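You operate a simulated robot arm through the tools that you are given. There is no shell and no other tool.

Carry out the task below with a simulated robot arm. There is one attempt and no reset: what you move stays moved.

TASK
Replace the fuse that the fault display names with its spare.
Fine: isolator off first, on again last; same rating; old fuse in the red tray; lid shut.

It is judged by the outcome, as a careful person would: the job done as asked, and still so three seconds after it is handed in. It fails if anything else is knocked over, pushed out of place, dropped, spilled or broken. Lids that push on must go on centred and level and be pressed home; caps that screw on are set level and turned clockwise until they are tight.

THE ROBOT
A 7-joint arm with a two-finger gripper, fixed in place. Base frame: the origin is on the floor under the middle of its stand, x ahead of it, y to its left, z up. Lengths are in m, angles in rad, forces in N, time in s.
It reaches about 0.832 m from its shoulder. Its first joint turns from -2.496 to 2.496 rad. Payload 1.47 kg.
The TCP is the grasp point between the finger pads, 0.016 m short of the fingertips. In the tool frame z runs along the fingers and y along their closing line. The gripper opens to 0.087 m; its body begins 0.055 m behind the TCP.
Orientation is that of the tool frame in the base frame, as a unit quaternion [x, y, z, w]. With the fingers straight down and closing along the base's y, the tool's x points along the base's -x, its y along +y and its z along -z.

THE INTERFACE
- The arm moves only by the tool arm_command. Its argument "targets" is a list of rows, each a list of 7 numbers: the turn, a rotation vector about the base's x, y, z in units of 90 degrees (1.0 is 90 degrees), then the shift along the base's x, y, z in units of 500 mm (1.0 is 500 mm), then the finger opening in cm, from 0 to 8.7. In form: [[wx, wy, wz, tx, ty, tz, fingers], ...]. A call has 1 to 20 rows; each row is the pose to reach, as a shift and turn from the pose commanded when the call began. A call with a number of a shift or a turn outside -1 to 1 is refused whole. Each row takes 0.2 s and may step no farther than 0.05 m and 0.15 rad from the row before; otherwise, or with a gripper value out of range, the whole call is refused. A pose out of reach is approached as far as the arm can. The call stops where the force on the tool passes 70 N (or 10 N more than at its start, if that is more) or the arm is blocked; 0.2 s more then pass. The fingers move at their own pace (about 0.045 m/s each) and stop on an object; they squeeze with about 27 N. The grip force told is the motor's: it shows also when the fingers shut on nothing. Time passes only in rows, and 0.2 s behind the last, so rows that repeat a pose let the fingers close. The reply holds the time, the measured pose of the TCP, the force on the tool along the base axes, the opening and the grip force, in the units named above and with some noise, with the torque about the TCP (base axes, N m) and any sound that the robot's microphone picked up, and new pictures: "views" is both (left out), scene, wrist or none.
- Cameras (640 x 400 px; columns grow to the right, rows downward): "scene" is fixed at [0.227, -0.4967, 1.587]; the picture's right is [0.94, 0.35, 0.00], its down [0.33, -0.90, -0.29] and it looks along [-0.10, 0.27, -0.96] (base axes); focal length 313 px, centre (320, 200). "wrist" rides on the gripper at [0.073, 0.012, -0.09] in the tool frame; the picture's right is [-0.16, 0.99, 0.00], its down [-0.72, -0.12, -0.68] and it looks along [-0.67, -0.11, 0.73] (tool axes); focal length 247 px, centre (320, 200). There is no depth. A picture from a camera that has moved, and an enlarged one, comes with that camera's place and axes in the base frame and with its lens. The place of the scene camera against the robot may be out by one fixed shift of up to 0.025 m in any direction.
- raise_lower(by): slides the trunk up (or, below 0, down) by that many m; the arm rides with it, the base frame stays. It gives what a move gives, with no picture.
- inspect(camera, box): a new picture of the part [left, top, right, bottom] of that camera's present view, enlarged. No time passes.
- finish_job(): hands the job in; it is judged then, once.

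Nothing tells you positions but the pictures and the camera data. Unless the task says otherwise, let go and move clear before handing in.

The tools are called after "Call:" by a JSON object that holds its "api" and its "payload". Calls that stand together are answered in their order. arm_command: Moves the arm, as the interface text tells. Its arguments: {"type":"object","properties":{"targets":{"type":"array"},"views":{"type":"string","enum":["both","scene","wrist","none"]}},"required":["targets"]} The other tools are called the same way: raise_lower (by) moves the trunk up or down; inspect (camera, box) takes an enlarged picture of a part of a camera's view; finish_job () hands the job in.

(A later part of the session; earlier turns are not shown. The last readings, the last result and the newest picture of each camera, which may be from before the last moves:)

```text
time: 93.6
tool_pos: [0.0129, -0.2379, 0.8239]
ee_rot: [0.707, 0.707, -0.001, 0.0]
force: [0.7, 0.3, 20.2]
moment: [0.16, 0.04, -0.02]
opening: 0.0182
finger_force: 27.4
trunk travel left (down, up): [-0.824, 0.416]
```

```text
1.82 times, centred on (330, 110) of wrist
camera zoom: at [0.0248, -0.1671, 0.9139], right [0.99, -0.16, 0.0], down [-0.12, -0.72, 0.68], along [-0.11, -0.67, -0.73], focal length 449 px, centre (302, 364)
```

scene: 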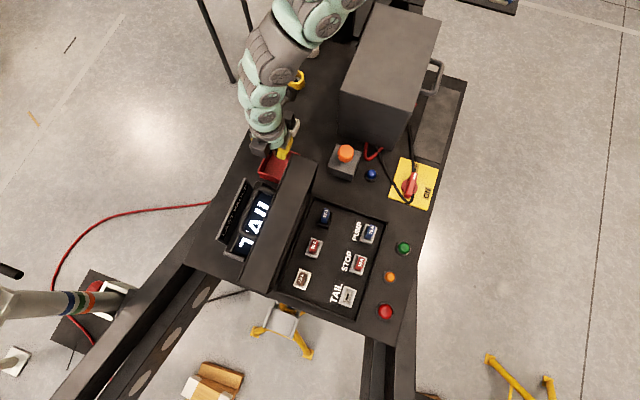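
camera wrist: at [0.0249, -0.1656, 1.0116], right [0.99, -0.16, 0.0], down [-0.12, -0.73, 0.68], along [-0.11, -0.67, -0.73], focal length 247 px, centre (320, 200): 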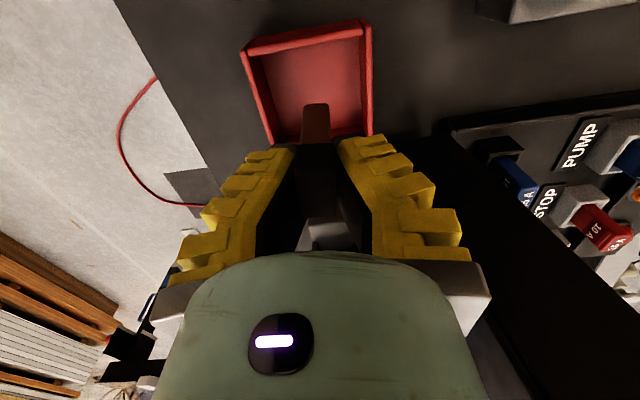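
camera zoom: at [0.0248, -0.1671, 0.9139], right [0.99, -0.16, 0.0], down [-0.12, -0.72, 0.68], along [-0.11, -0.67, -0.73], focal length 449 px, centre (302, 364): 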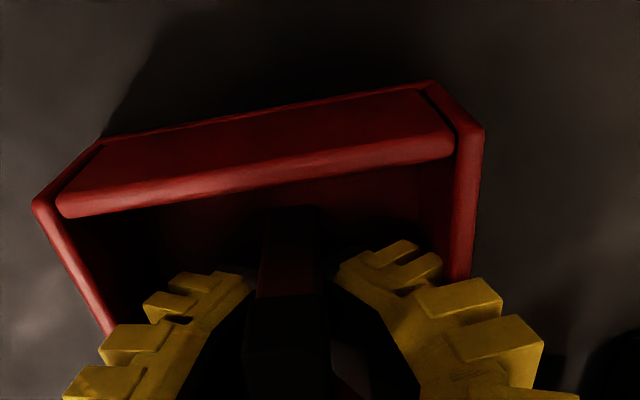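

The fuse's foot has touched the tray floor. I'll open the fingers just enough and rise straight up.

Call:
{"api": "arm_command", "payload": {"targets": [[0, 0, 0, 0, 0, 0.004, 2.4], [0, 0, 0, 0, 0, 0.004, 2.8], [0, 0, 0, 0, 0, 0.004, 2.8], [0, 0, 0, 0, 0, 0.04, 2.8], [0, 0, 0, 0, 0, 0.1, 2.8], [0, 0, 0, 0, 0, 0.17, 2.8]]}}

Call:
{"api": "inspect", "payload": {"camera": "wrist", "box": [180, 0, 480, 220]}}

```text
time: 95.0
tool_pos: [0.0149, -0.2355, 0.909]
ee_rot: [0.707, 0.707, 0.003, -0.001]
force: [0.2, 0.4, 0.5]
moment: [0.01, 0.01, 0.01]
opening: 0.0342
finger_force: 4.8
trunk travel left (down, up): [-0.824, 0.416]
camera wrist: at [0.0268, -0.1652, 0.999], right [0.99, -0.16, 0.0], down [-0.12, -0.73, 0.68], along [-0.11, -0.67, -0.74], focal length 247 px, centre (320, 200)
```

scene: 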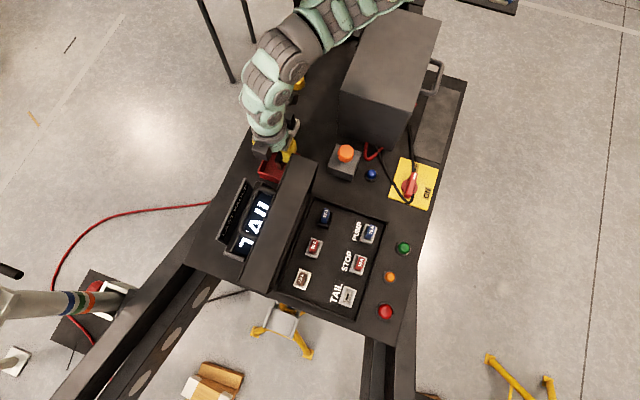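
wrist: 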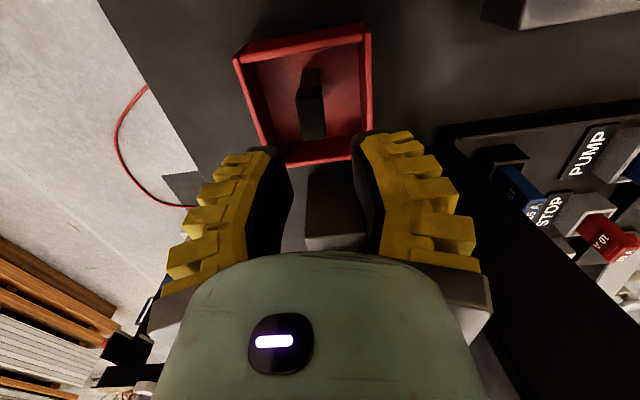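

```text
1.82 times, centred on (330, 110) of wrist
camera zoom: at [0.0268, -0.1652, 0.999], right [0.99, -0.16, 0.0], down [-0.12, -0.73, 0.68], along [-0.11, -0.67, -0.74], focal length 449 px, centre (302, 364)
```

zoom: 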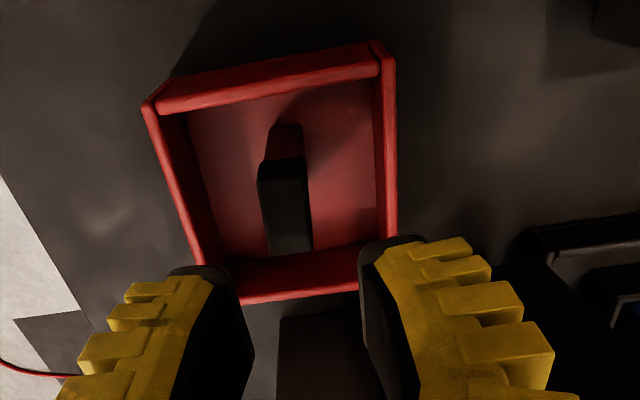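

The old fuse now stands in the red tray. Next is the spare 7.5 A at about (0.168, -0.491), close to the open lid, so I'll measure the gripper's girth and the lid's edge first.

Call:
{"api": "inspect", "payload": {"camera": "scene", "box": [220, 60, 340, 200]}}

Call:
{"api": "inspect", "payload": {"camera": "scene", "box": [220, 150, 380, 310]}}

```text
2.86 times, centred on (280, 130) of scene
camera zoom: at [0.227, -0.4967, 1.587], right [0.94, 0.35, 0.0], down [0.33, -0.9, -0.29], along [-0.1, 0.27, -0.96], focal length 894 px, centre (434, 400)
```

zoom: 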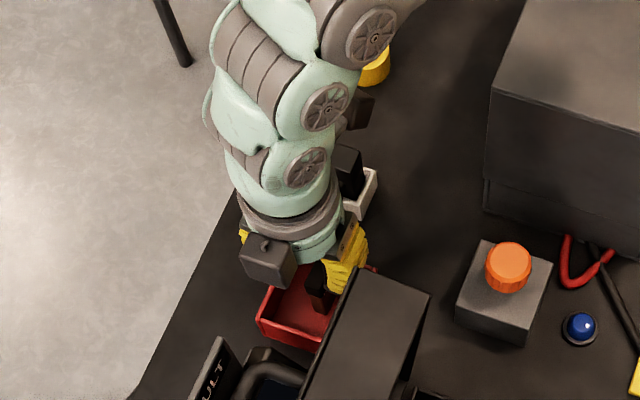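

```text
2.50 times, centred on (300, 230) of scene
camera zoom: at [0.227, -0.4967, 1.587], right [0.94, 0.35, 0.0], down [0.33, -0.9, -0.29], along [-0.1, 0.27, -0.96], focal length 782 px, centre (370, 125)
```

zoom: 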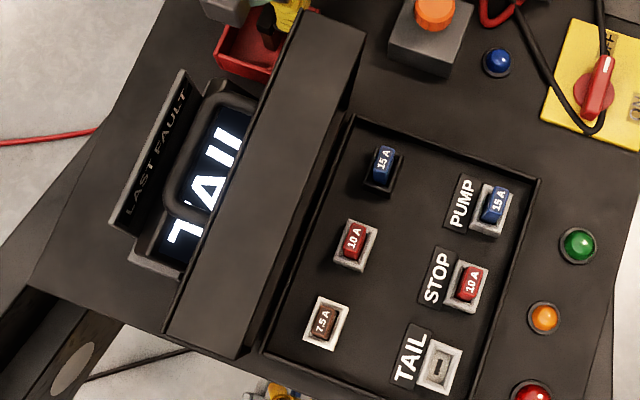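

The gripper's upper body would pass within a few millimetres of the lid's rim at the spare, so I'll lean it about 4–5° toward +x there. First I'll raise up and carry the empty gripper over the lid.

Call:
{"api": "raise_lower", "payload": {"by": 0.2}}

Call:
{"api": "arm_command", "payload": {"targets": [[0, 0, 0, 0.04, -0.07, 0.01, 3.5], [0, 0, 0, 0.07, -0.14, 0.02, 3.5], [0, 0, 0, 0.12, -0.2, 0.03, 4], [0, 0, 0, 0.2, -0.25, 0.06, 4], [0, 0, 0, 0.27, -0.3, 0.1, 4], [0, 0, 0, 0.34, -0.35, 0.15, 4], [0, 0, 0, 0.38, -0.4, 0.2, 4], [0, 0, 0, 0.4, -0.42, 0.28, 4], [0, 0, 0, 0.4, -0.43, 0.37, 4], [0, 0, 0, 0.4, -0.43, 0.45, 4], [0, 0, 0, 0.4, -0.43, 0.53, 4]]}}

```text
time: 97.2
tool_pos: [0.0139, -0.2367, 1.1104]
ee_rot: [0.707, 0.707, 0.001, 0.0]
force: [-0.7, -0.8, 0.4]
moment: [-0.01, 0.02, 0.03]
opening: 0.0342
finger_force: 4.3
trunk travel left (down, up): [-1.024, 0.216]
```

```text
time: 99.6
tool_pos: [0.2152, -0.4516, 1.3731]
ee_rot: [0.707, 0.707, 0.001, 0.0]
force: [0.2, 1.0, 0.3]
moment: [-0.01, -0.02, -0.01]
opening: 0.0458
finger_force: 4.0
trunk travel left (down, up): [-1.024, 0.216]
camera wrist: at [0.2256, -0.3804, 1.4631], right [0.99, -0.16, 0.0], down [-0.12, -0.73, 0.68], along [-0.11, -0.67, -0.74], focal length 247 px, centre (320, 200)
```

scene: 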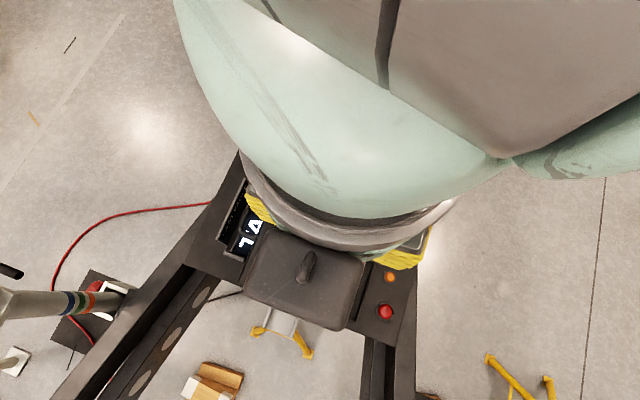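
wrist: 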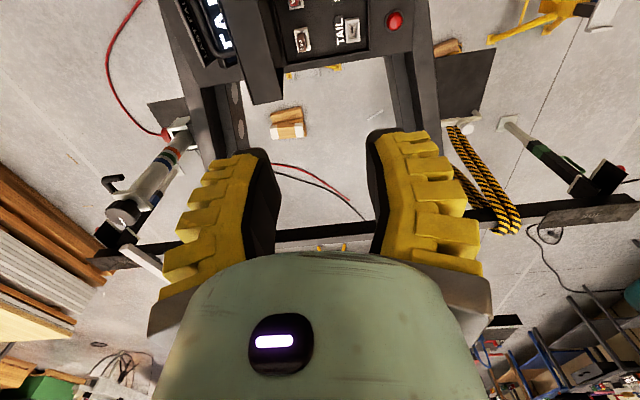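

I'm above the box with the empty gripper. Lowering the trunk in two stages.

Call:
{"api": "raise_lower", "payload": {"by": -0.25}}

Call:
{"api": "raise_lower", "payload": {"by": -0.2}}

Call:
{"api": "inspect", "payload": {"camera": "wrist", "box": [140, 0, 460, 200]}}

Call:
{"api": "inspect", "payload": {"camera": "scene", "box": [220, 140, 440, 330]}}

```text
time: 102.2
tool_pos: [0.2134, -0.4524, 1.1246]
ee_rot: [0.707, 0.707, 0.002, 0.0]
force: [-0.2, 0.1, -0.7]
moment: [0.02, -0.03, 0.03]
opening: 0.0458
finger_force: 4.1
trunk travel left (down, up): [-0.774, 0.466]
```

```text
time: 104.3
tool_pos: [0.2127, -0.4521, 0.9235]
ee_rot: [0.707, 0.707, 0.002, 0.0]
force: [0.2, -0.1, 0.2]
moment: [0.03, 0.02, -0.02]
opening: 0.0457
finger_force: 4.0
trunk travel left (down, up): [-0.574, 0.666]
```

```text
2.00 times, centred on (300, 100) of wrist
camera zoom: at [0.2257, -0.3807, 1.0127], right [0.99, -0.16, 0.0], down [-0.12, -0.73, 0.68], along [-0.11, -0.67, -0.73], focal length 494 px, centre (360, 400)
```

zoom: 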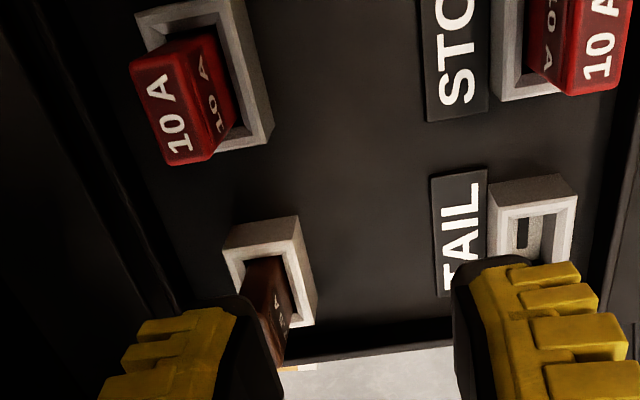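

```text
2.11 times, centred on (330, 235) of scene
camera zoom: at [0.227, -0.4967, 1.587], right [0.94, 0.35, 0.0], down [0.33, -0.9, -0.29], along [-0.1, 0.27, -0.96], focal length 658 px, centre (299, 126)
```

zoom: 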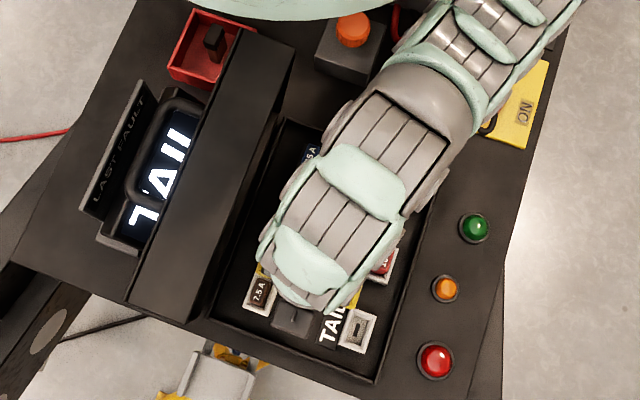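

Both the empty TAIL socket and the spare are in view, with the old fuse upright in the tray. I'll lean the gripper 4.5° toward +x and approach above the spare.

Call:
{"api": "arm_command", "payload": {"targets": [[0, 0.025, 0, -0.01, -0.03, -0.02, 4], [0, 0.05, 0, -0.03, -0.06, -0.04, 4], [0, 0.05, 0, -0.055, -0.077, -0.055, 4], [0, 0.05, 0, -0.07, -0.077, -0.055, 4], [0, 0.05, 0, -0.07, -0.077, -0.055, 4]]}}

Call:
{"api": "inspect", "payload": {"camera": "wrist", "box": [200, 40, 440, 220]}}

Call:
{"api": "inspect", "payload": {"camera": "scene", "box": [220, 140, 440, 330]}}

```text
time: 105.5
tool_pos: [0.1791, -0.4912, 0.8962]
ee_rot: [0.707, 0.706, -0.027, -0.029]
force: [-0.1, 0.1, -1.4]
moment: [-0.02, 0.02, -0.01]
opening: 0.0457
finger_force: 4.2
trunk travel left (down, up): [-0.574, 0.666]
camera wrist: at [0.1976, -0.4195, 0.9842], right [0.98, -0.16, -0.08], down [-0.06, -0.73, 0.69], along [-0.16, -0.67, -0.72], focal length 247 px, centre (320, 200)
```

scene: 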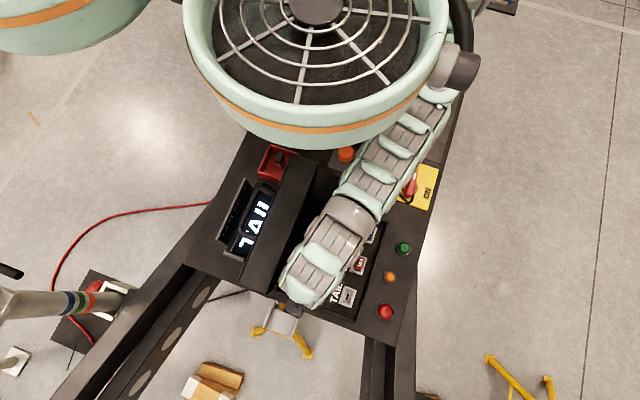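
wrist: 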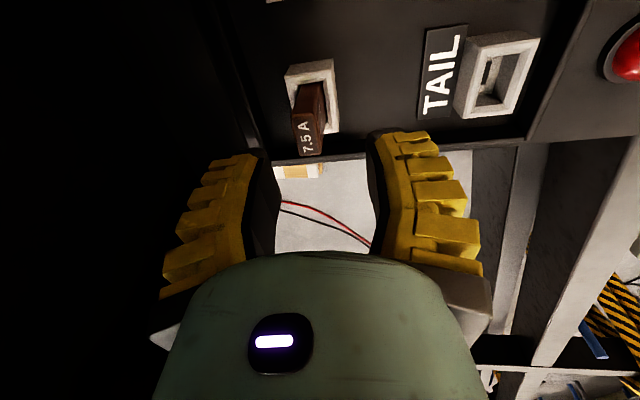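

```text
2.22 times, centred on (320, 130) of wrist
camera zoom: at [0.1976, -0.4195, 0.9842], right [0.98, -0.16, -0.08], down [-0.06, -0.73, 0.69], along [-0.16, -0.67, -0.72], focal length 549 px, centre (320, 356)
```

zoom: 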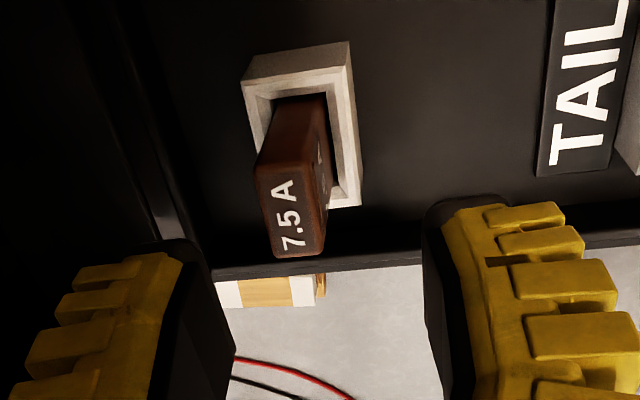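

```text
2.11 times, centred on (330, 235) of scene
camera zoom: at [0.227, -0.4967, 1.587], right [0.94, 0.35, 0.0], down [0.33, -0.9, -0.29], along [-0.1, 0.27, -0.96], focal length 658 px, centre (299, 126)
```

zoom: 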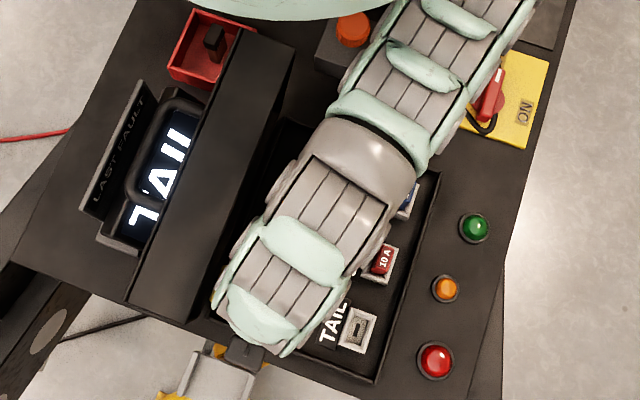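

The spare's centre is at (0.1687, -0.4888). The lid's rim is close, so I'll lean 7° here and lower gradually, watching both clearance and force.

Call:
{"api": "arm_command", "payload": {"targets": [[0, 0.015, 0, 0, 0.002, 0, 3.2], [0, 0.03, 0, -0.008, 0.003, -0.015, 3.2], [0, 0.03, 0, -0.016, 0.003, -0.03, 3.2], [0, 0.03, 0, -0.02, 0.003, -0.045, 3.2], [0, 0.03, 0, -0.02, 0.003, -0.045, 3.2]]}}

Call:
{"api": "inspect", "payload": {"camera": "wrist", "box": [200, 60, 440, 240]}}

Call:
{"api": "inspect", "payload": {"camera": "scene", "box": [240, 180, 380, 330]}}

```text
time: 106.7
tool_pos: [0.1701, -0.4904, 0.8744]
ee_rot: [0.705, 0.706, -0.043, -0.044]
force: [0.5, 0.2, 0.5]
moment: [-0.02, -0.01, -0.01]
opening: 0.0379
finger_force: 4.6
trunk travel left (down, up): [-0.574, 0.666]
camera wrist: at [0.1918, -0.4191, 0.9613], right [0.98, -0.16, -0.12], down [-0.03, -0.73, 0.69], along [-0.2, -0.67, -0.72], focal length 247 px, centre (320, 200)
```

scene: 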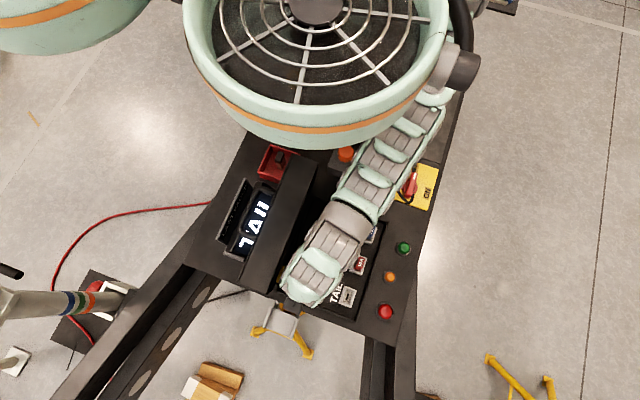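
wrist: 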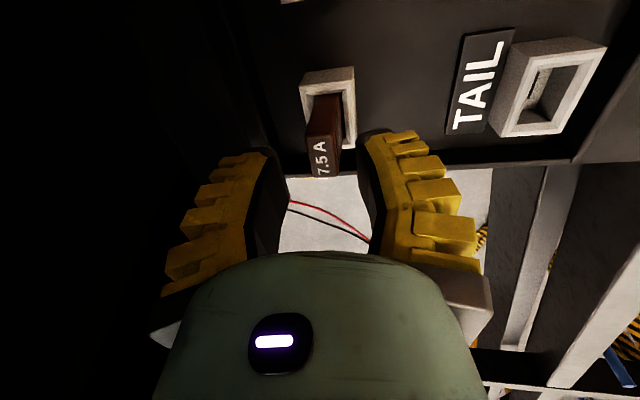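

```text
2.22 times, centred on (320, 150) of wrist
camera zoom: at [0.1918, -0.4191, 0.9613], right [0.98, -0.16, -0.12], down [-0.03, -0.73, 0.69], along [-0.2, -0.67, -0.72], focal length 549 px, centre (320, 311)
```

zoom: 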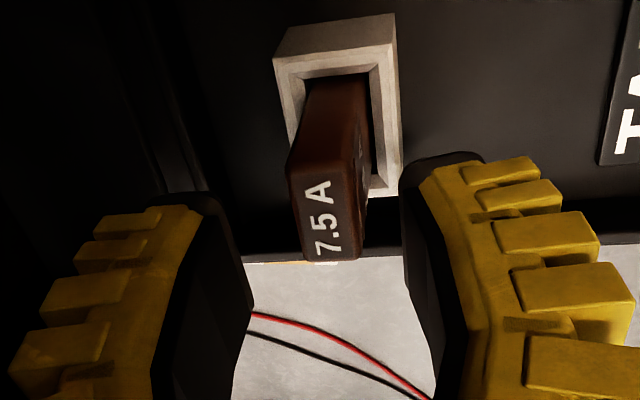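

```text
2.67 times, centred on (310, 255) of scene
camera zoom: at [0.227, -0.4967, 1.587], right [0.94, 0.35, 0.0], down [0.33, -0.9, -0.29], along [-0.1, 0.27, -0.96], focal length 834 px, centre (347, 53)
```

zoom: 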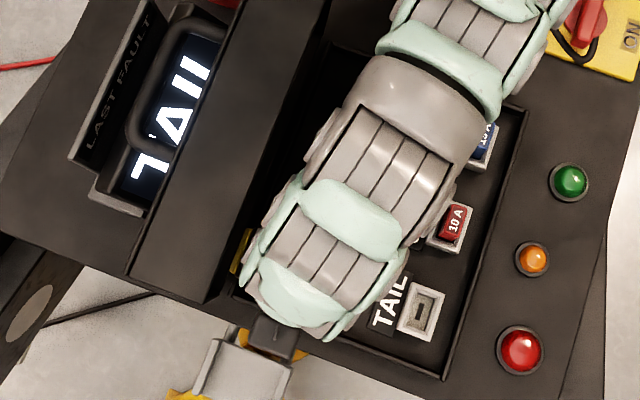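

There's a visible gap between the wrist and the lid, and no contact. I'll trim the lean to 6°, descend to the same height as I used for the old fuse, and close.

Call:
{"api": "arm_command", "payload": {"targets": [[0, -0.006, 0, -0.001, 0.002, -0.02, 3.2], [0, -0.011, 0, -0.002, 0.002, -0.04, 3.2], [0, -0.011, 0, -0.002, 0.002, -0.061, 3.2], [0, -0.011, 0, -0.002, 0.002, -0.061, 3.2]]}}

Call:
{"api": "inspect", "payload": {"camera": "wrist", "box": [200, 60, 440, 240]}}

Call:
{"api": "inspect", "payload": {"camera": "scene", "box": [240, 180, 380, 330]}}

```text
time: 107.7
tool_pos: [0.1681, -0.4901, 0.8423]
ee_rot: [0.707, 0.705, -0.038, -0.039]
force: [0.6, 0.8, -0.8]
moment: [0.04, 0.02, -0.01]
opening: 0.0377
finger_force: 4.3
trunk travel left (down, up): [-0.574, 0.666]
camera wrist: at [0.1897, -0.4177, 0.9302], right [0.98, -0.16, -0.11], down [-0.04, -0.72, 0.69], along [-0.19, -0.67, -0.72], focal length 247 px, centre (320, 200)
```

scene: 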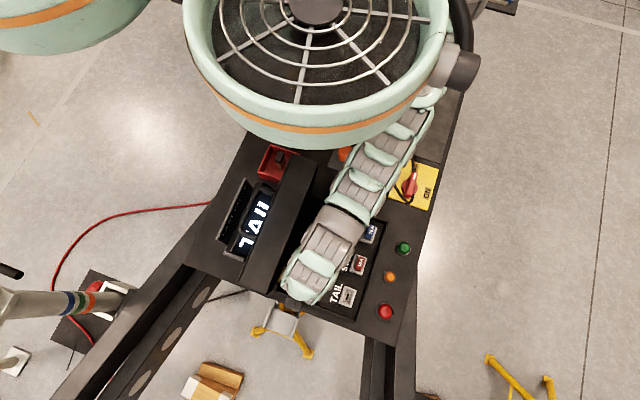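
wrist: 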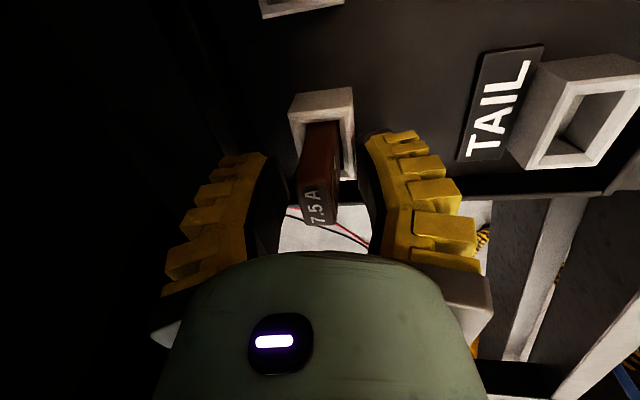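

```text
2.22 times, centred on (320, 150) of wrist
camera zoom: at [0.1897, -0.4177, 0.9302], right [0.98, -0.16, -0.11], down [-0.04, -0.72, 0.69], along [-0.19, -0.67, -0.72], focal length 549 px, centre (320, 311)
```

zoom: 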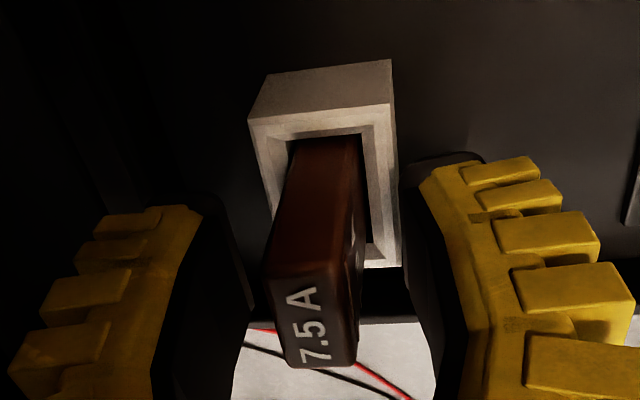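

```text
2.67 times, centred on (310, 255) of scene
camera zoom: at [0.227, -0.4967, 1.587], right [0.94, 0.35, 0.0], down [0.33, -0.9, -0.29], along [-0.1, 0.27, -0.96], focal length 834 px, centre (347, 53)
```

zoom: 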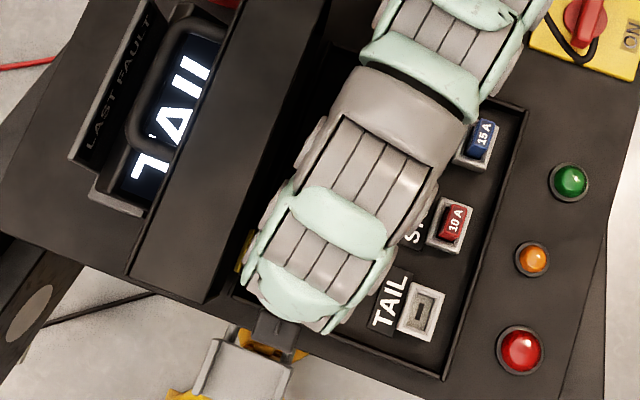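

No contact anywhere, and the spare is between the fingers. Closing on it now.

Call:
{"api": "arm_command", "payload": {"targets": [[0, 0, 0, 0.001, 0, 0.003, 2], [0, 0, 0, 0.001, 0, 0.003, 0.8], [0, 0, 0, 0.001, 0, 0.003, 0], [0, 0, 0, 0.001, 0, 0.003, 0], [0, 0, 0, 0.001, 0, 0.003, 0]], "views": "wrist"}}

Call:
{"api": "inspect", "payload": {"camera": "wrist", "box": [200, 60, 440, 240]}}

```text
time: 108.9
tool_pos: [0.1711, -0.4894, 0.8437]
ee_rot: [0.706, 0.706, -0.036, -0.039]
force: [1.0, 1.8, 5.9]
moment: [0.07, -0.08, -0.02]
opening: 0.0078
finger_force: 27.2
trunk travel left (down, up): [-0.574, 0.666]
camera wrist: at [0.1908, -0.4179, 0.9326], right [0.98, -0.16, -0.11], down [-0.04, -0.72, 0.69], along [-0.18, -0.67, -0.72], focal length 247 px, centre (320, 200)
```

wrist: 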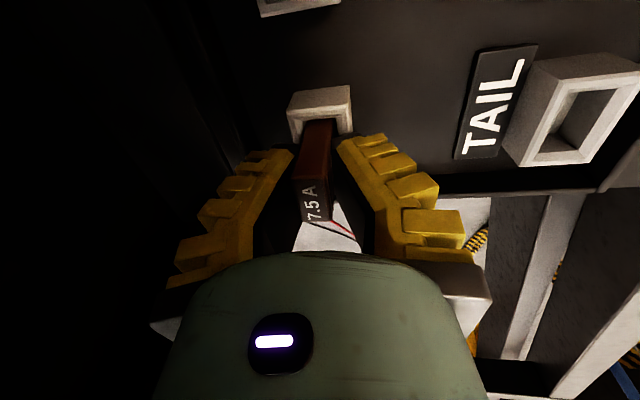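

```text
2.22 times, centred on (320, 150) of wrist
camera zoom: at [0.1908, -0.4179, 0.9326], right [0.98, -0.16, -0.11], down [-0.04, -0.72, 0.69], along [-0.18, -0.67, -0.72], focal length 549 px, centre (320, 311)
```

zoom: 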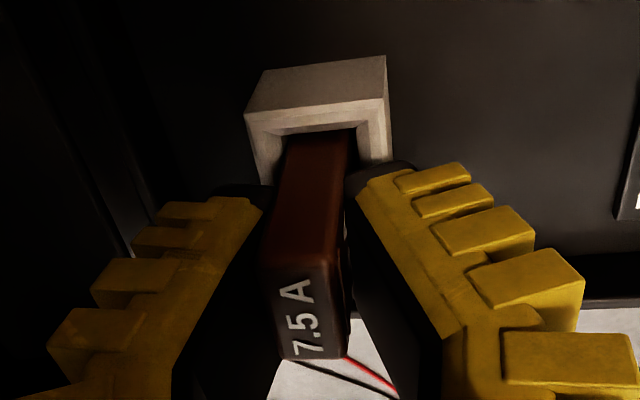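

The spare is held. I'll pull it straight up.

Call:
{"api": "arm_command", "payload": {"targets": [[0, 0, 0, 0, 0, 0.01, 0], [0, 0, 0, 0, 0, 0.025, 0], [0, 0, 0, 0, 0, 0.045, 0], [0, 0, 0, 0, 0, 0.07, 0], [0, 0, 0, 0, 0, 0.1, 0], [0, 0, 0, 0, 0, 0.1, 0]]}}

Call:
{"api": "inspect", "payload": {"camera": "wrist", "box": [200, 40, 440, 240]}}

```text
time: 110.3
tool_pos: [0.1669, -0.4878, 0.8942]
ee_rot: [0.706, 0.706, -0.037, -0.038]
force: [0.0, 0.5, -0.4]
moment: [0.04, 0.03, 0.03]
opening: 0.0059
finger_force: 26.5
trunk travel left (down, up): [-0.574, 0.666]
camera wrist: at [0.1882, -0.4161, 0.982], right [0.98, -0.16, -0.11], down [-0.04, -0.73, 0.69], along [-0.19, -0.67, -0.72], focal length 247 px, centre (320, 200)
```

scene: 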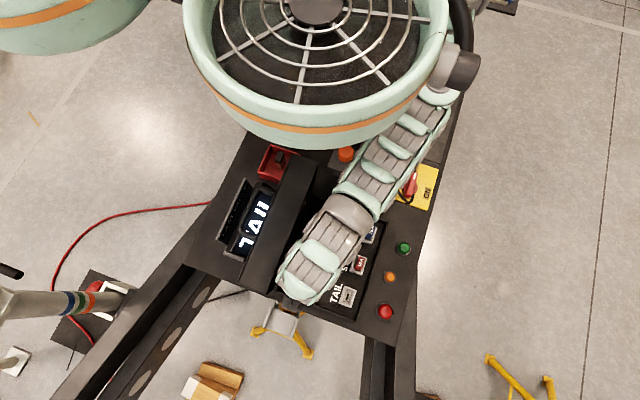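
wrist: 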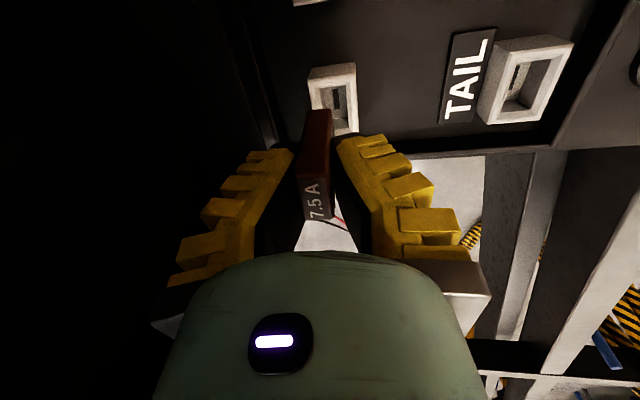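

```text
2.00 times, centred on (320, 140) of wrist
camera zoom: at [0.1882, -0.4161, 0.982], right [0.98, -0.16, -0.11], down [-0.04, -0.73, 0.69], along [-0.19, -0.67, -0.72], focal length 494 px, centre (320, 320)
```

zoom: 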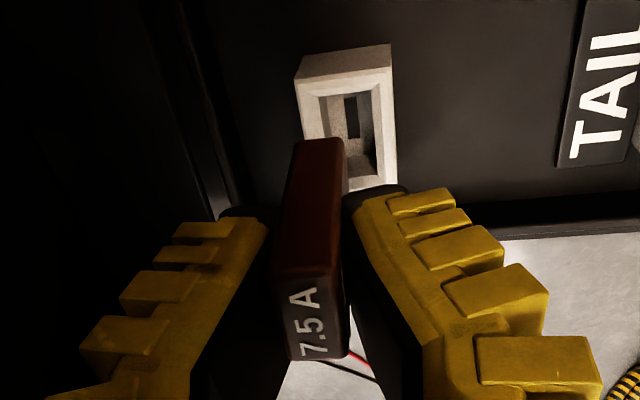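

The spare is out cleanly. I'll move it away from the lid toward TAIL, bringing the gripper nearly upright again.

Call:
{"api": "arm_command", "payload": {"targets": [[0, 0, 0, 0.01, 0, 0.05, 0], [0, -0.01, 0, 0.06, 0, 0.1, 0], [0, -0.022, 0, 0.12, 0, 0.14, 0], [0, -0.034, 0, 0.17, -0.001, 0.18, 0], [0, -0.044, 0, 0.19, -0.001, 0.2, 0], [0, -0.044, 0, 0.19, -0.001, 0.2, 0]], "views": "none"}}

Call:
{"api": "raise_lower", "payload": {"by": -0.085}}

Call:
{"api": "inspect", "payload": {"camera": "wrist", "box": [200, 20, 440, 240]}}

Call:
{"api": "inspect", "payload": {"camera": "scene", "box": [200, 60, 480, 330]}}

```text
time: 111.7
tool_pos: [0.263, -0.4883, 0.9946]
ee_rot: [0.707, 0.707, -0.013, -0.015]
force: [0.2, 0.3, 0.2]
moment: [0.01, -0.01, 0.0]
opening: 0.0057
finger_force: 26.9
trunk travel left (down, up): [-0.574, 0.666]
```

```text
time: 112.9
tool_pos: [0.2625, -0.4876, 0.9228]
ee_rot: [0.707, 0.707, -0.013, -0.015]
force: [1.0, 0.7, -0.1]
moment: [0.04, -0.03, -0.01]
opening: 0.0061
finger_force: 27.1
trunk travel left (down, up): [-0.489, 0.751]
```

```text
1.82 times, centred on (320, 130) of wrist
camera zoom: at [0.277, -0.4172, 1.0122], right [0.99, -0.16, -0.04], down [-0.09, -0.73, 0.68], along [-0.14, -0.67, -0.73], focal length 449 px, centre (320, 327)
```

zoom: 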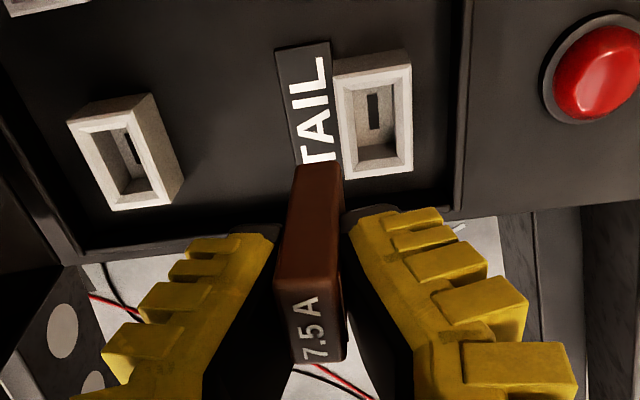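

```text
1.48 times, centred on (340, 195) of scene
camera zoom: at [0.227, -0.4967, 1.587], right [0.94, 0.35, 0.0], down [0.33, -0.9, -0.29], along [-0.1, 0.27, -0.96], focal length 463 px, centre (290, 207)
```

zoom: 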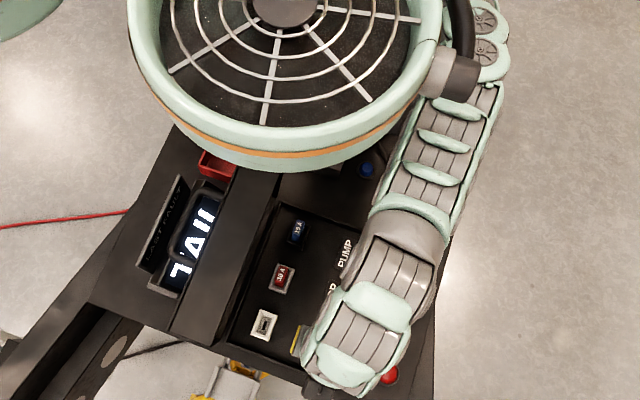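

The TCP dropped a bit less than the trunk did, so I'll hold still and re-read the pose to see whether something is touching.

Call:
{"api": "arm_command", "payload": {"targets": [[0, 0, 0, 0, 0, 0, 0], [0, 0, 0, 0, 0, 0, 0]]}}

Call:
{"api": "inspect", "payload": {"camera": "scene", "box": [160, 0, 560, 260]}}

```text
time: 113.5
tool_pos: [0.2598, -0.489, 0.9212]
ee_rot: [0.707, 0.707, -0.013, -0.015]
force: [0.7, -0.4, -0.9]
moment: [0.04, 0.01, 0.0]
opening: 0.0059
finger_force: 26.9
trunk travel left (down, up): [-0.489, 0.751]
camera wrist: at [0.2756, -0.4172, 1.0109], right [0.99, -0.16, -0.04], down [-0.09, -0.73, 0.68], along [-0.14, -0.67, -0.73], focal length 247 px, centre (320, 200)
```

scene: 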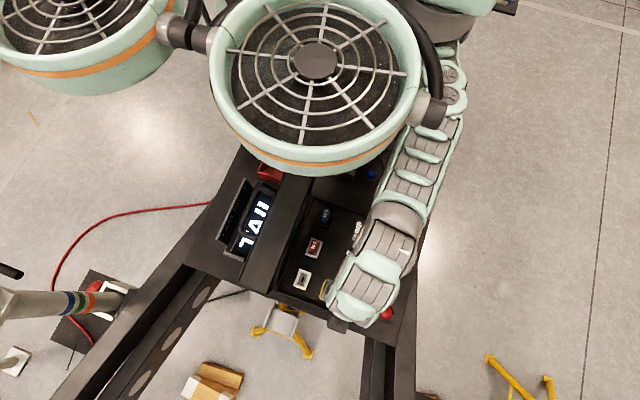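
wrist: 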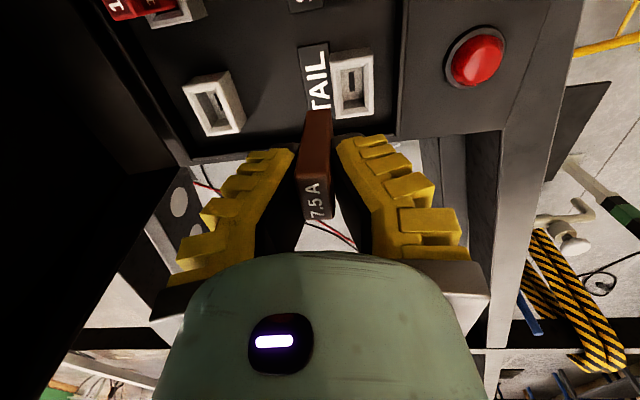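

```text
1.54 times, centred on (360, 130) of scene
camera zoom: at [0.227, -0.4967, 1.587], right [0.94, 0.35, 0.0], down [0.33, -0.9, -0.29], along [-0.1, 0.27, -0.96], focal length 481 px, centre (258, 308)
```

zoom: 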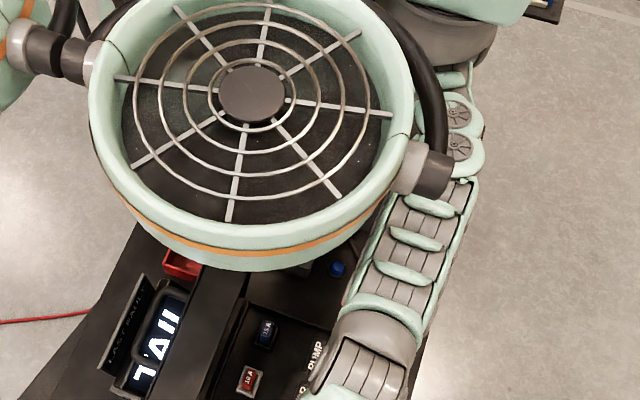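

The gripper is 12 mm higher than it should be, which suggests an upper arm link may be resting on something with the trunk this low. I'll raise the trunk back up at once.

Call:
{"api": "raise_lower", "payload": {"by": 0.06}}

Call:
{"api": "arm_command", "payload": {"targets": [[0, 0, 0, 0, 0, 0, 0], [0, 0, 0, 0, 0, 0, 0]]}}

Call:
{"api": "inspect", "payload": {"camera": "scene", "box": [300, 0, 540, 200]}}

```text
time: 114.5
tool_pos: [0.2614, -0.4885, 0.9684]
ee_rot: [0.707, 0.707, -0.013, -0.015]
force: [-0.3, 0.1, -0.7]
moment: [-0.01, -0.01, -0.02]
opening: 0.006
finger_force: 27.3
trunk travel left (down, up): [-0.549, 0.691]
```

```text
time: 115.1
tool_pos: [0.2631, -0.4895, 0.9697]
ee_rot: [0.707, 0.707, -0.012, -0.015]
force: [0.7, -1.1, -0.7]
moment: [0.02, -0.03, -0.02]
opening: 0.0058
finger_force: 27.0
trunk travel left (down, up): [-0.549, 0.691]
camera wrist: at [0.2777, -0.4173, 1.0588], right [0.99, -0.16, -0.04], down [-0.09, -0.73, 0.68], along [-0.14, -0.67, -0.73], focal length 247 px, centre (320, 200)
```

scene: 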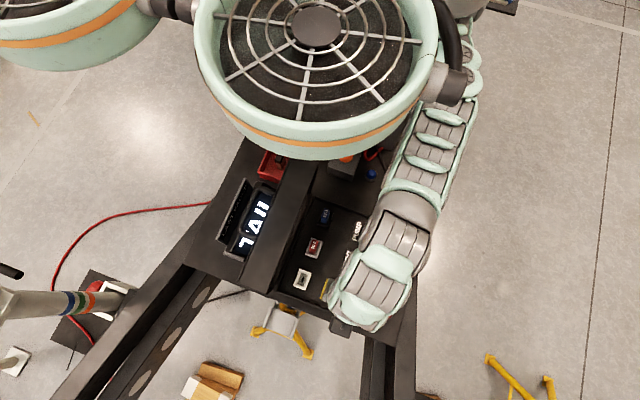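
wrist: 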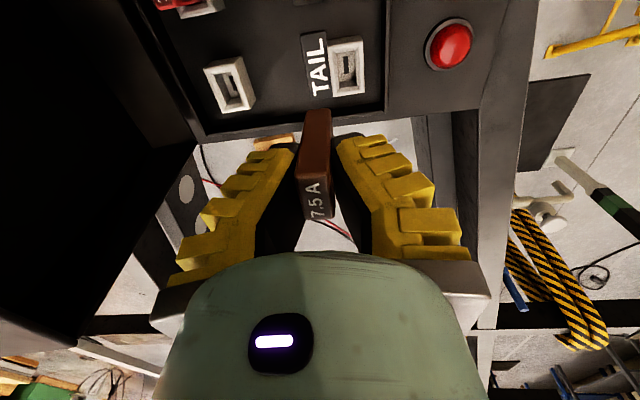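

```text
2.00 times, centred on (420, 100) of scene
camera zoom: at [0.227, -0.4967, 1.587], right [0.94, 0.35, 0.0], down [0.33, -0.9, -0.29], along [-0.1, 0.27, -0.96], focal length 625 px, centre (120, 400)
```

zoom: 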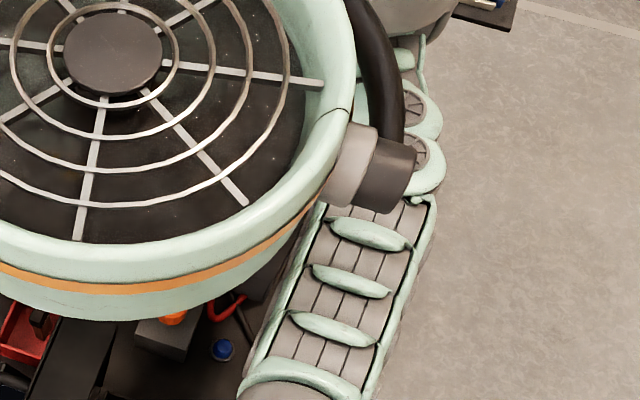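

Readings are consistent again at this height, and it's the same trunk height at which I extracted the old fuse. I'll position the spare over the TAIL socket.

Call:
{"api": "arm_command", "payload": {"targets": [[0, -0.005, 0, 0.012, -0.001, -0.03, 0], [0, -0.011, 0, 0.025, -0.001, -0.07, 0], [0, -0.011, 0, 0.032, -0.001, -0.11, 0], [0, -0.011, 0, 0.032, -0.001, -0.11, 0]]}}

Call:
{"api": "inspect", "payload": {"camera": "wrist", "box": [220, 20, 460, 230]}}

```text
time: 116.1
tool_pos: [0.278, -0.4904, 0.914]
ee_rot: [0.708, 0.707, -0.007, -0.008]
force: [-0.3, 0.4, -1.2]
moment: [0.02, 0.0, 0.01]
opening: 0.0061
finger_force: 27.2
trunk travel left (down, up): [-0.549, 0.691]
camera wrist: at [0.2916, -0.4179, 1.0041], right [0.99, -0.16, -0.02], down [-0.1, -0.73, 0.68], along [-0.12, -0.67, -0.73], focal length 247 px, centre (320, 200)
```

scene: 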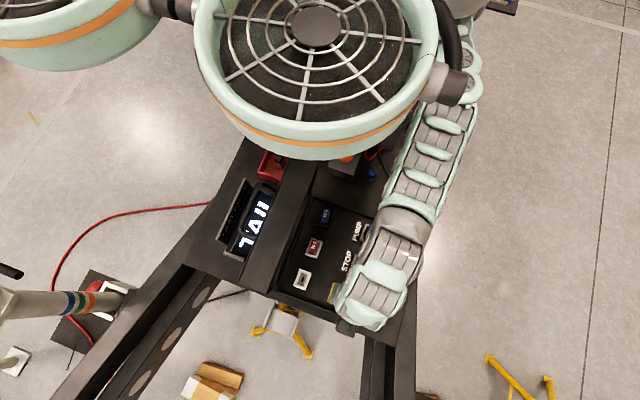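
wrist: 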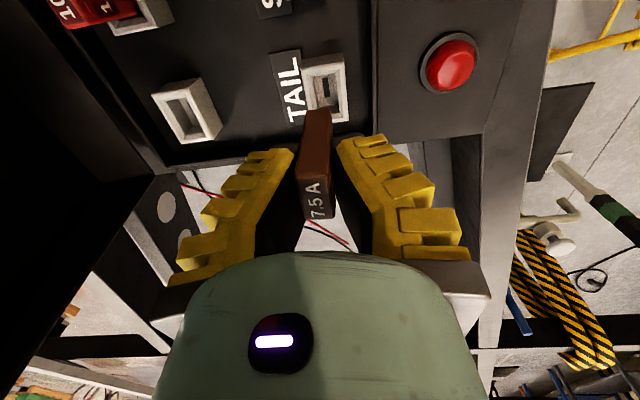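

```text
1.90 times, centred on (340, 125) of wrist
camera zoom: at [0.2916, -0.4179, 1.0041], right [0.99, -0.16, -0.02], down [-0.1, -0.73, 0.68], along [-0.12, -0.67, -0.73], focal length 470 px, centre (282, 343)
```

zoom: 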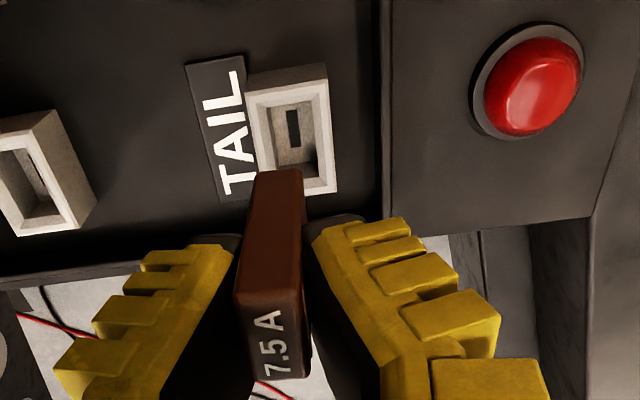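

The spare sits in the fingers almost exactly as the old fuse did. I'll align to the old fuse's coordinates (0.281, -0.4905) and lower to just above the socket.

Call:
{"api": "arm_command", "payload": {"targets": [[0, 0, 0, 0.003, 0, -0.03, 0], [0, 0, 0, 0.006, 0, -0.06, 0], [0, 0, 0, 0.006, 0, -0.08, 0], [0, 0, 0, 0.006, 0, -0.08, 0]]}}

Call:
{"api": "inspect", "payload": {"camera": "wrist", "box": [220, 20, 460, 230]}}

```text
time: 117.1
tool_pos: [0.2814, -0.4904, 0.8755]
ee_rot: [0.707, 0.707, -0.006, -0.009]
force: [0.1, 0.5, -0.8]
moment: [0.02, 0.01, -0.03]
opening: 0.0061
finger_force: 26.8
trunk travel left (down, up): [-0.549, 0.691]
camera wrist: at [0.2947, -0.4181, 0.9637], right [0.99, -0.16, -0.02], down [-0.1, -0.73, 0.68], along [-0.12, -0.67, -0.73], focal length 247 px, centre (320, 200)
```

scene: 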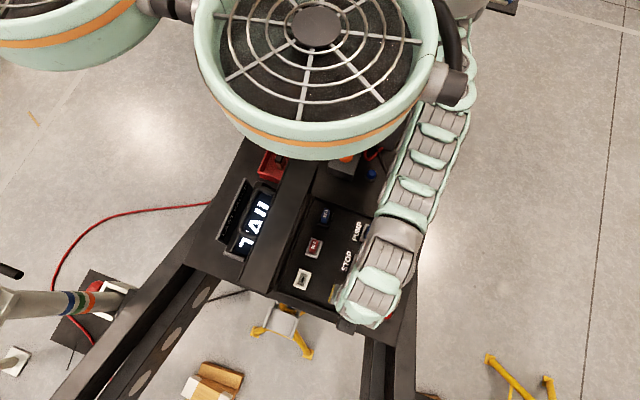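
wrist: 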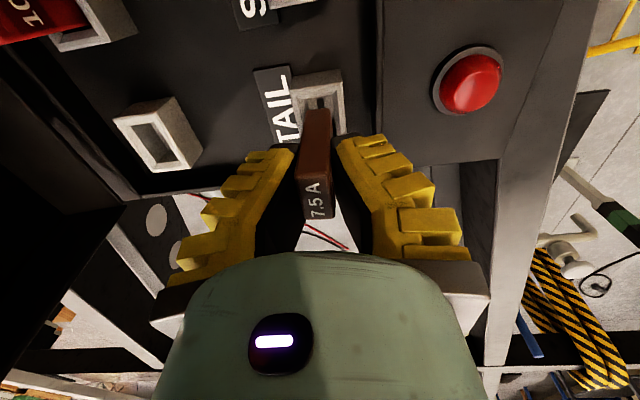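

```text
1.90 times, centred on (340, 125) of wrist
camera zoom: at [0.2947, -0.4181, 0.9637], right [0.99, -0.16, -0.02], down [-0.1, -0.73, 0.68], along [-0.12, -0.67, -0.73], focal length 470 px, centre (282, 343)
```

zoom: 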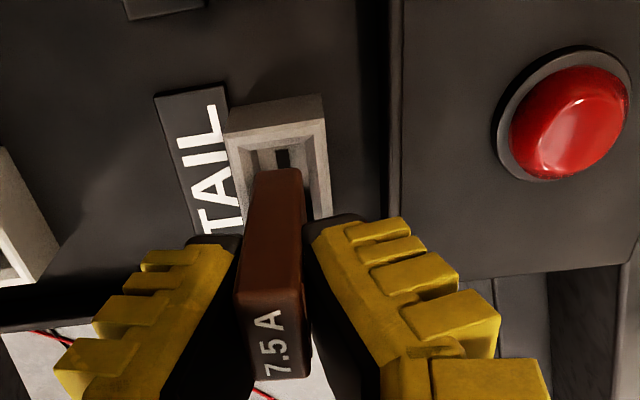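

The spare is lined up over the TAIL socket just as the old one was. Now I'll insert it slowly.

Call:
{"api": "arm_command", "payload": {"targets": [[0, 0, 0, -0.001, 0, -0.012, 0], [0, 0, 0, -0.001, 0, -0.022, 0], [0, 0, 0, -0.001, 0, -0.03, 0], [0, 0, 0, -0.001, 0, -0.036, 0], [0, 0, 0, -0.001, 0, -0.042, 0], [0, 0, 0, -0.001, 0, -0.042, 0]]}}

Call:
{"api": "inspect", "payload": {"camera": "wrist", "box": [220, 40, 460, 250]}}

```text
time: 118.5
tool_pos: [0.2807, -0.4894, 0.8543]
ee_rot: [0.707, 0.707, -0.007, -0.007]
force: [0.6, 0.5, -0.9]
moment: [0.0, -0.01, 0.01]
opening: 0.0062
finger_force: 26.9
trunk travel left (down, up): [-0.549, 0.691]
camera wrist: at [0.2948, -0.4176, 0.9432], right [0.99, -0.16, -0.02], down [-0.1, -0.73, 0.68], along [-0.12, -0.67, -0.73], focal length 247 px, centre (320, 200)
```

scene: 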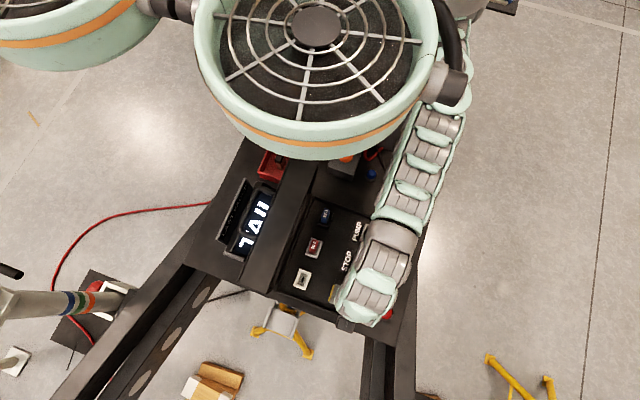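
wrist: 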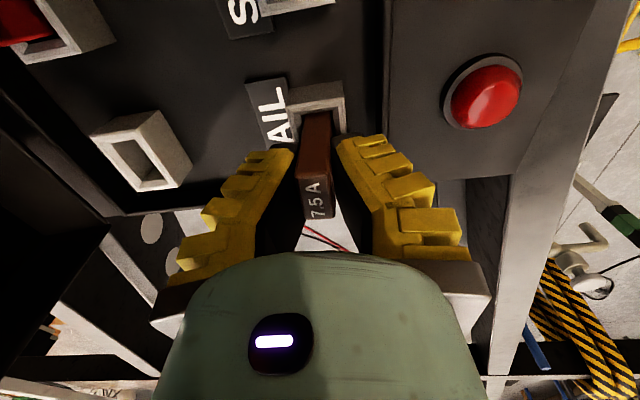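

```text
1.90 times, centred on (340, 145) of wrist
camera zoom: at [0.2948, -0.4176, 0.9432], right [0.99, -0.16, -0.02], down [-0.1, -0.73, 0.68], along [-0.12, -0.67, -0.73], focal length 470 px, centre (282, 305)
```

zoom: 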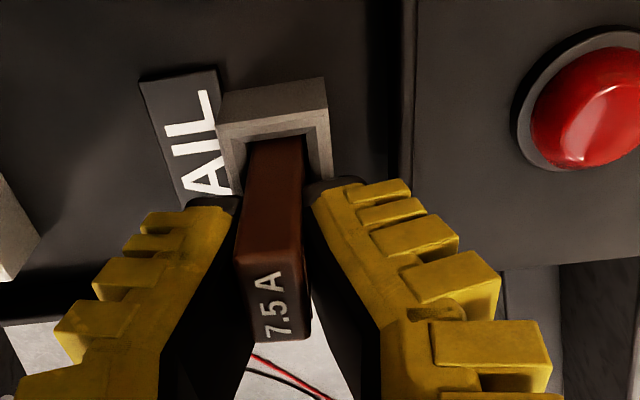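

The fuse has entered the socket with no resistance. Continuing down to the seated height.

Call:
{"api": "arm_command", "payload": {"targets": [[0, 0, 0, 0, -0.001, -0.006, 0], [0, 0, 0, 0, -0.001, -0.012, 0], [0, 0, 0, 0, -0.001, -0.017, 0], [0, 0, 0, 0, -0.001, -0.022, 0], [0, 0, 0, 0, -0.001, -0.025, 0], [0, 0, 0, 0, -0.001, -0.025, 0]]}}

Call:
{"api": "inspect", "payload": {"camera": "wrist", "box": [220, 40, 460, 250]}}

```text
time: 119.9
tool_pos: [0.2813, -0.4912, 0.8421]
ee_rot: [0.708, 0.707, -0.006, -0.007]
force: [-0.9, 3.0, 17.4]
moment: [0.19, 0.1, 0.05]
opening: 0.0101
finger_force: 26.8
trunk travel left (down, up): [-0.549, 0.691]
camera wrist: at [0.2951, -0.4197, 0.9314], right [0.99, -0.16, -0.02], down [-0.1, -0.72, 0.68], along [-0.12, -0.67, -0.73], focal length 247 px, centre (320, 200)
```

scene: 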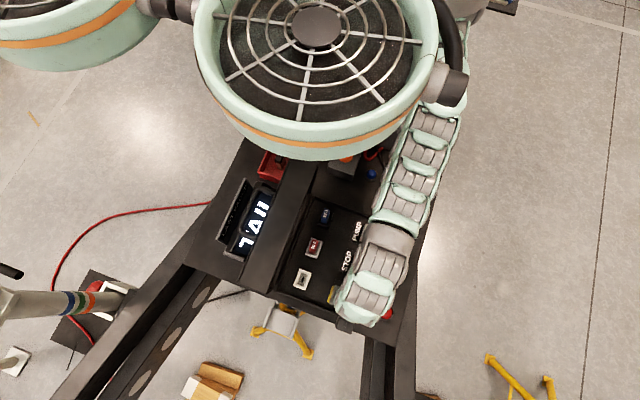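
wrist: 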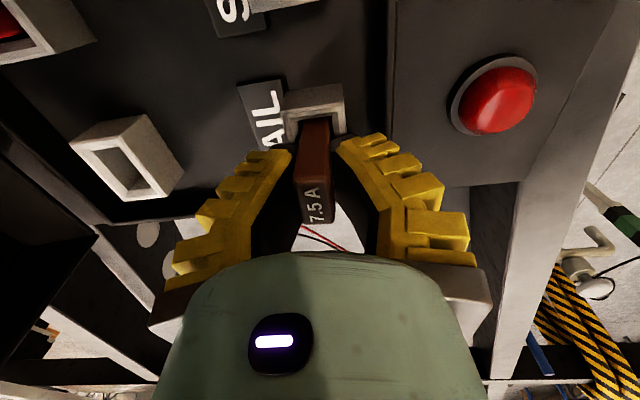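

```text
1.90 times, centred on (340, 145) of wrist
camera zoom: at [0.2951, -0.4197, 0.9314], right [0.99, -0.16, -0.02], down [-0.1, -0.72, 0.68], along [-0.12, -0.67, -0.73], focal length 470 px, centre (282, 305)
```

zoom: 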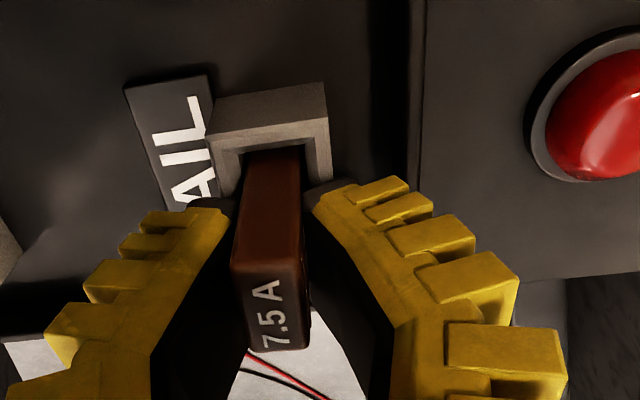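

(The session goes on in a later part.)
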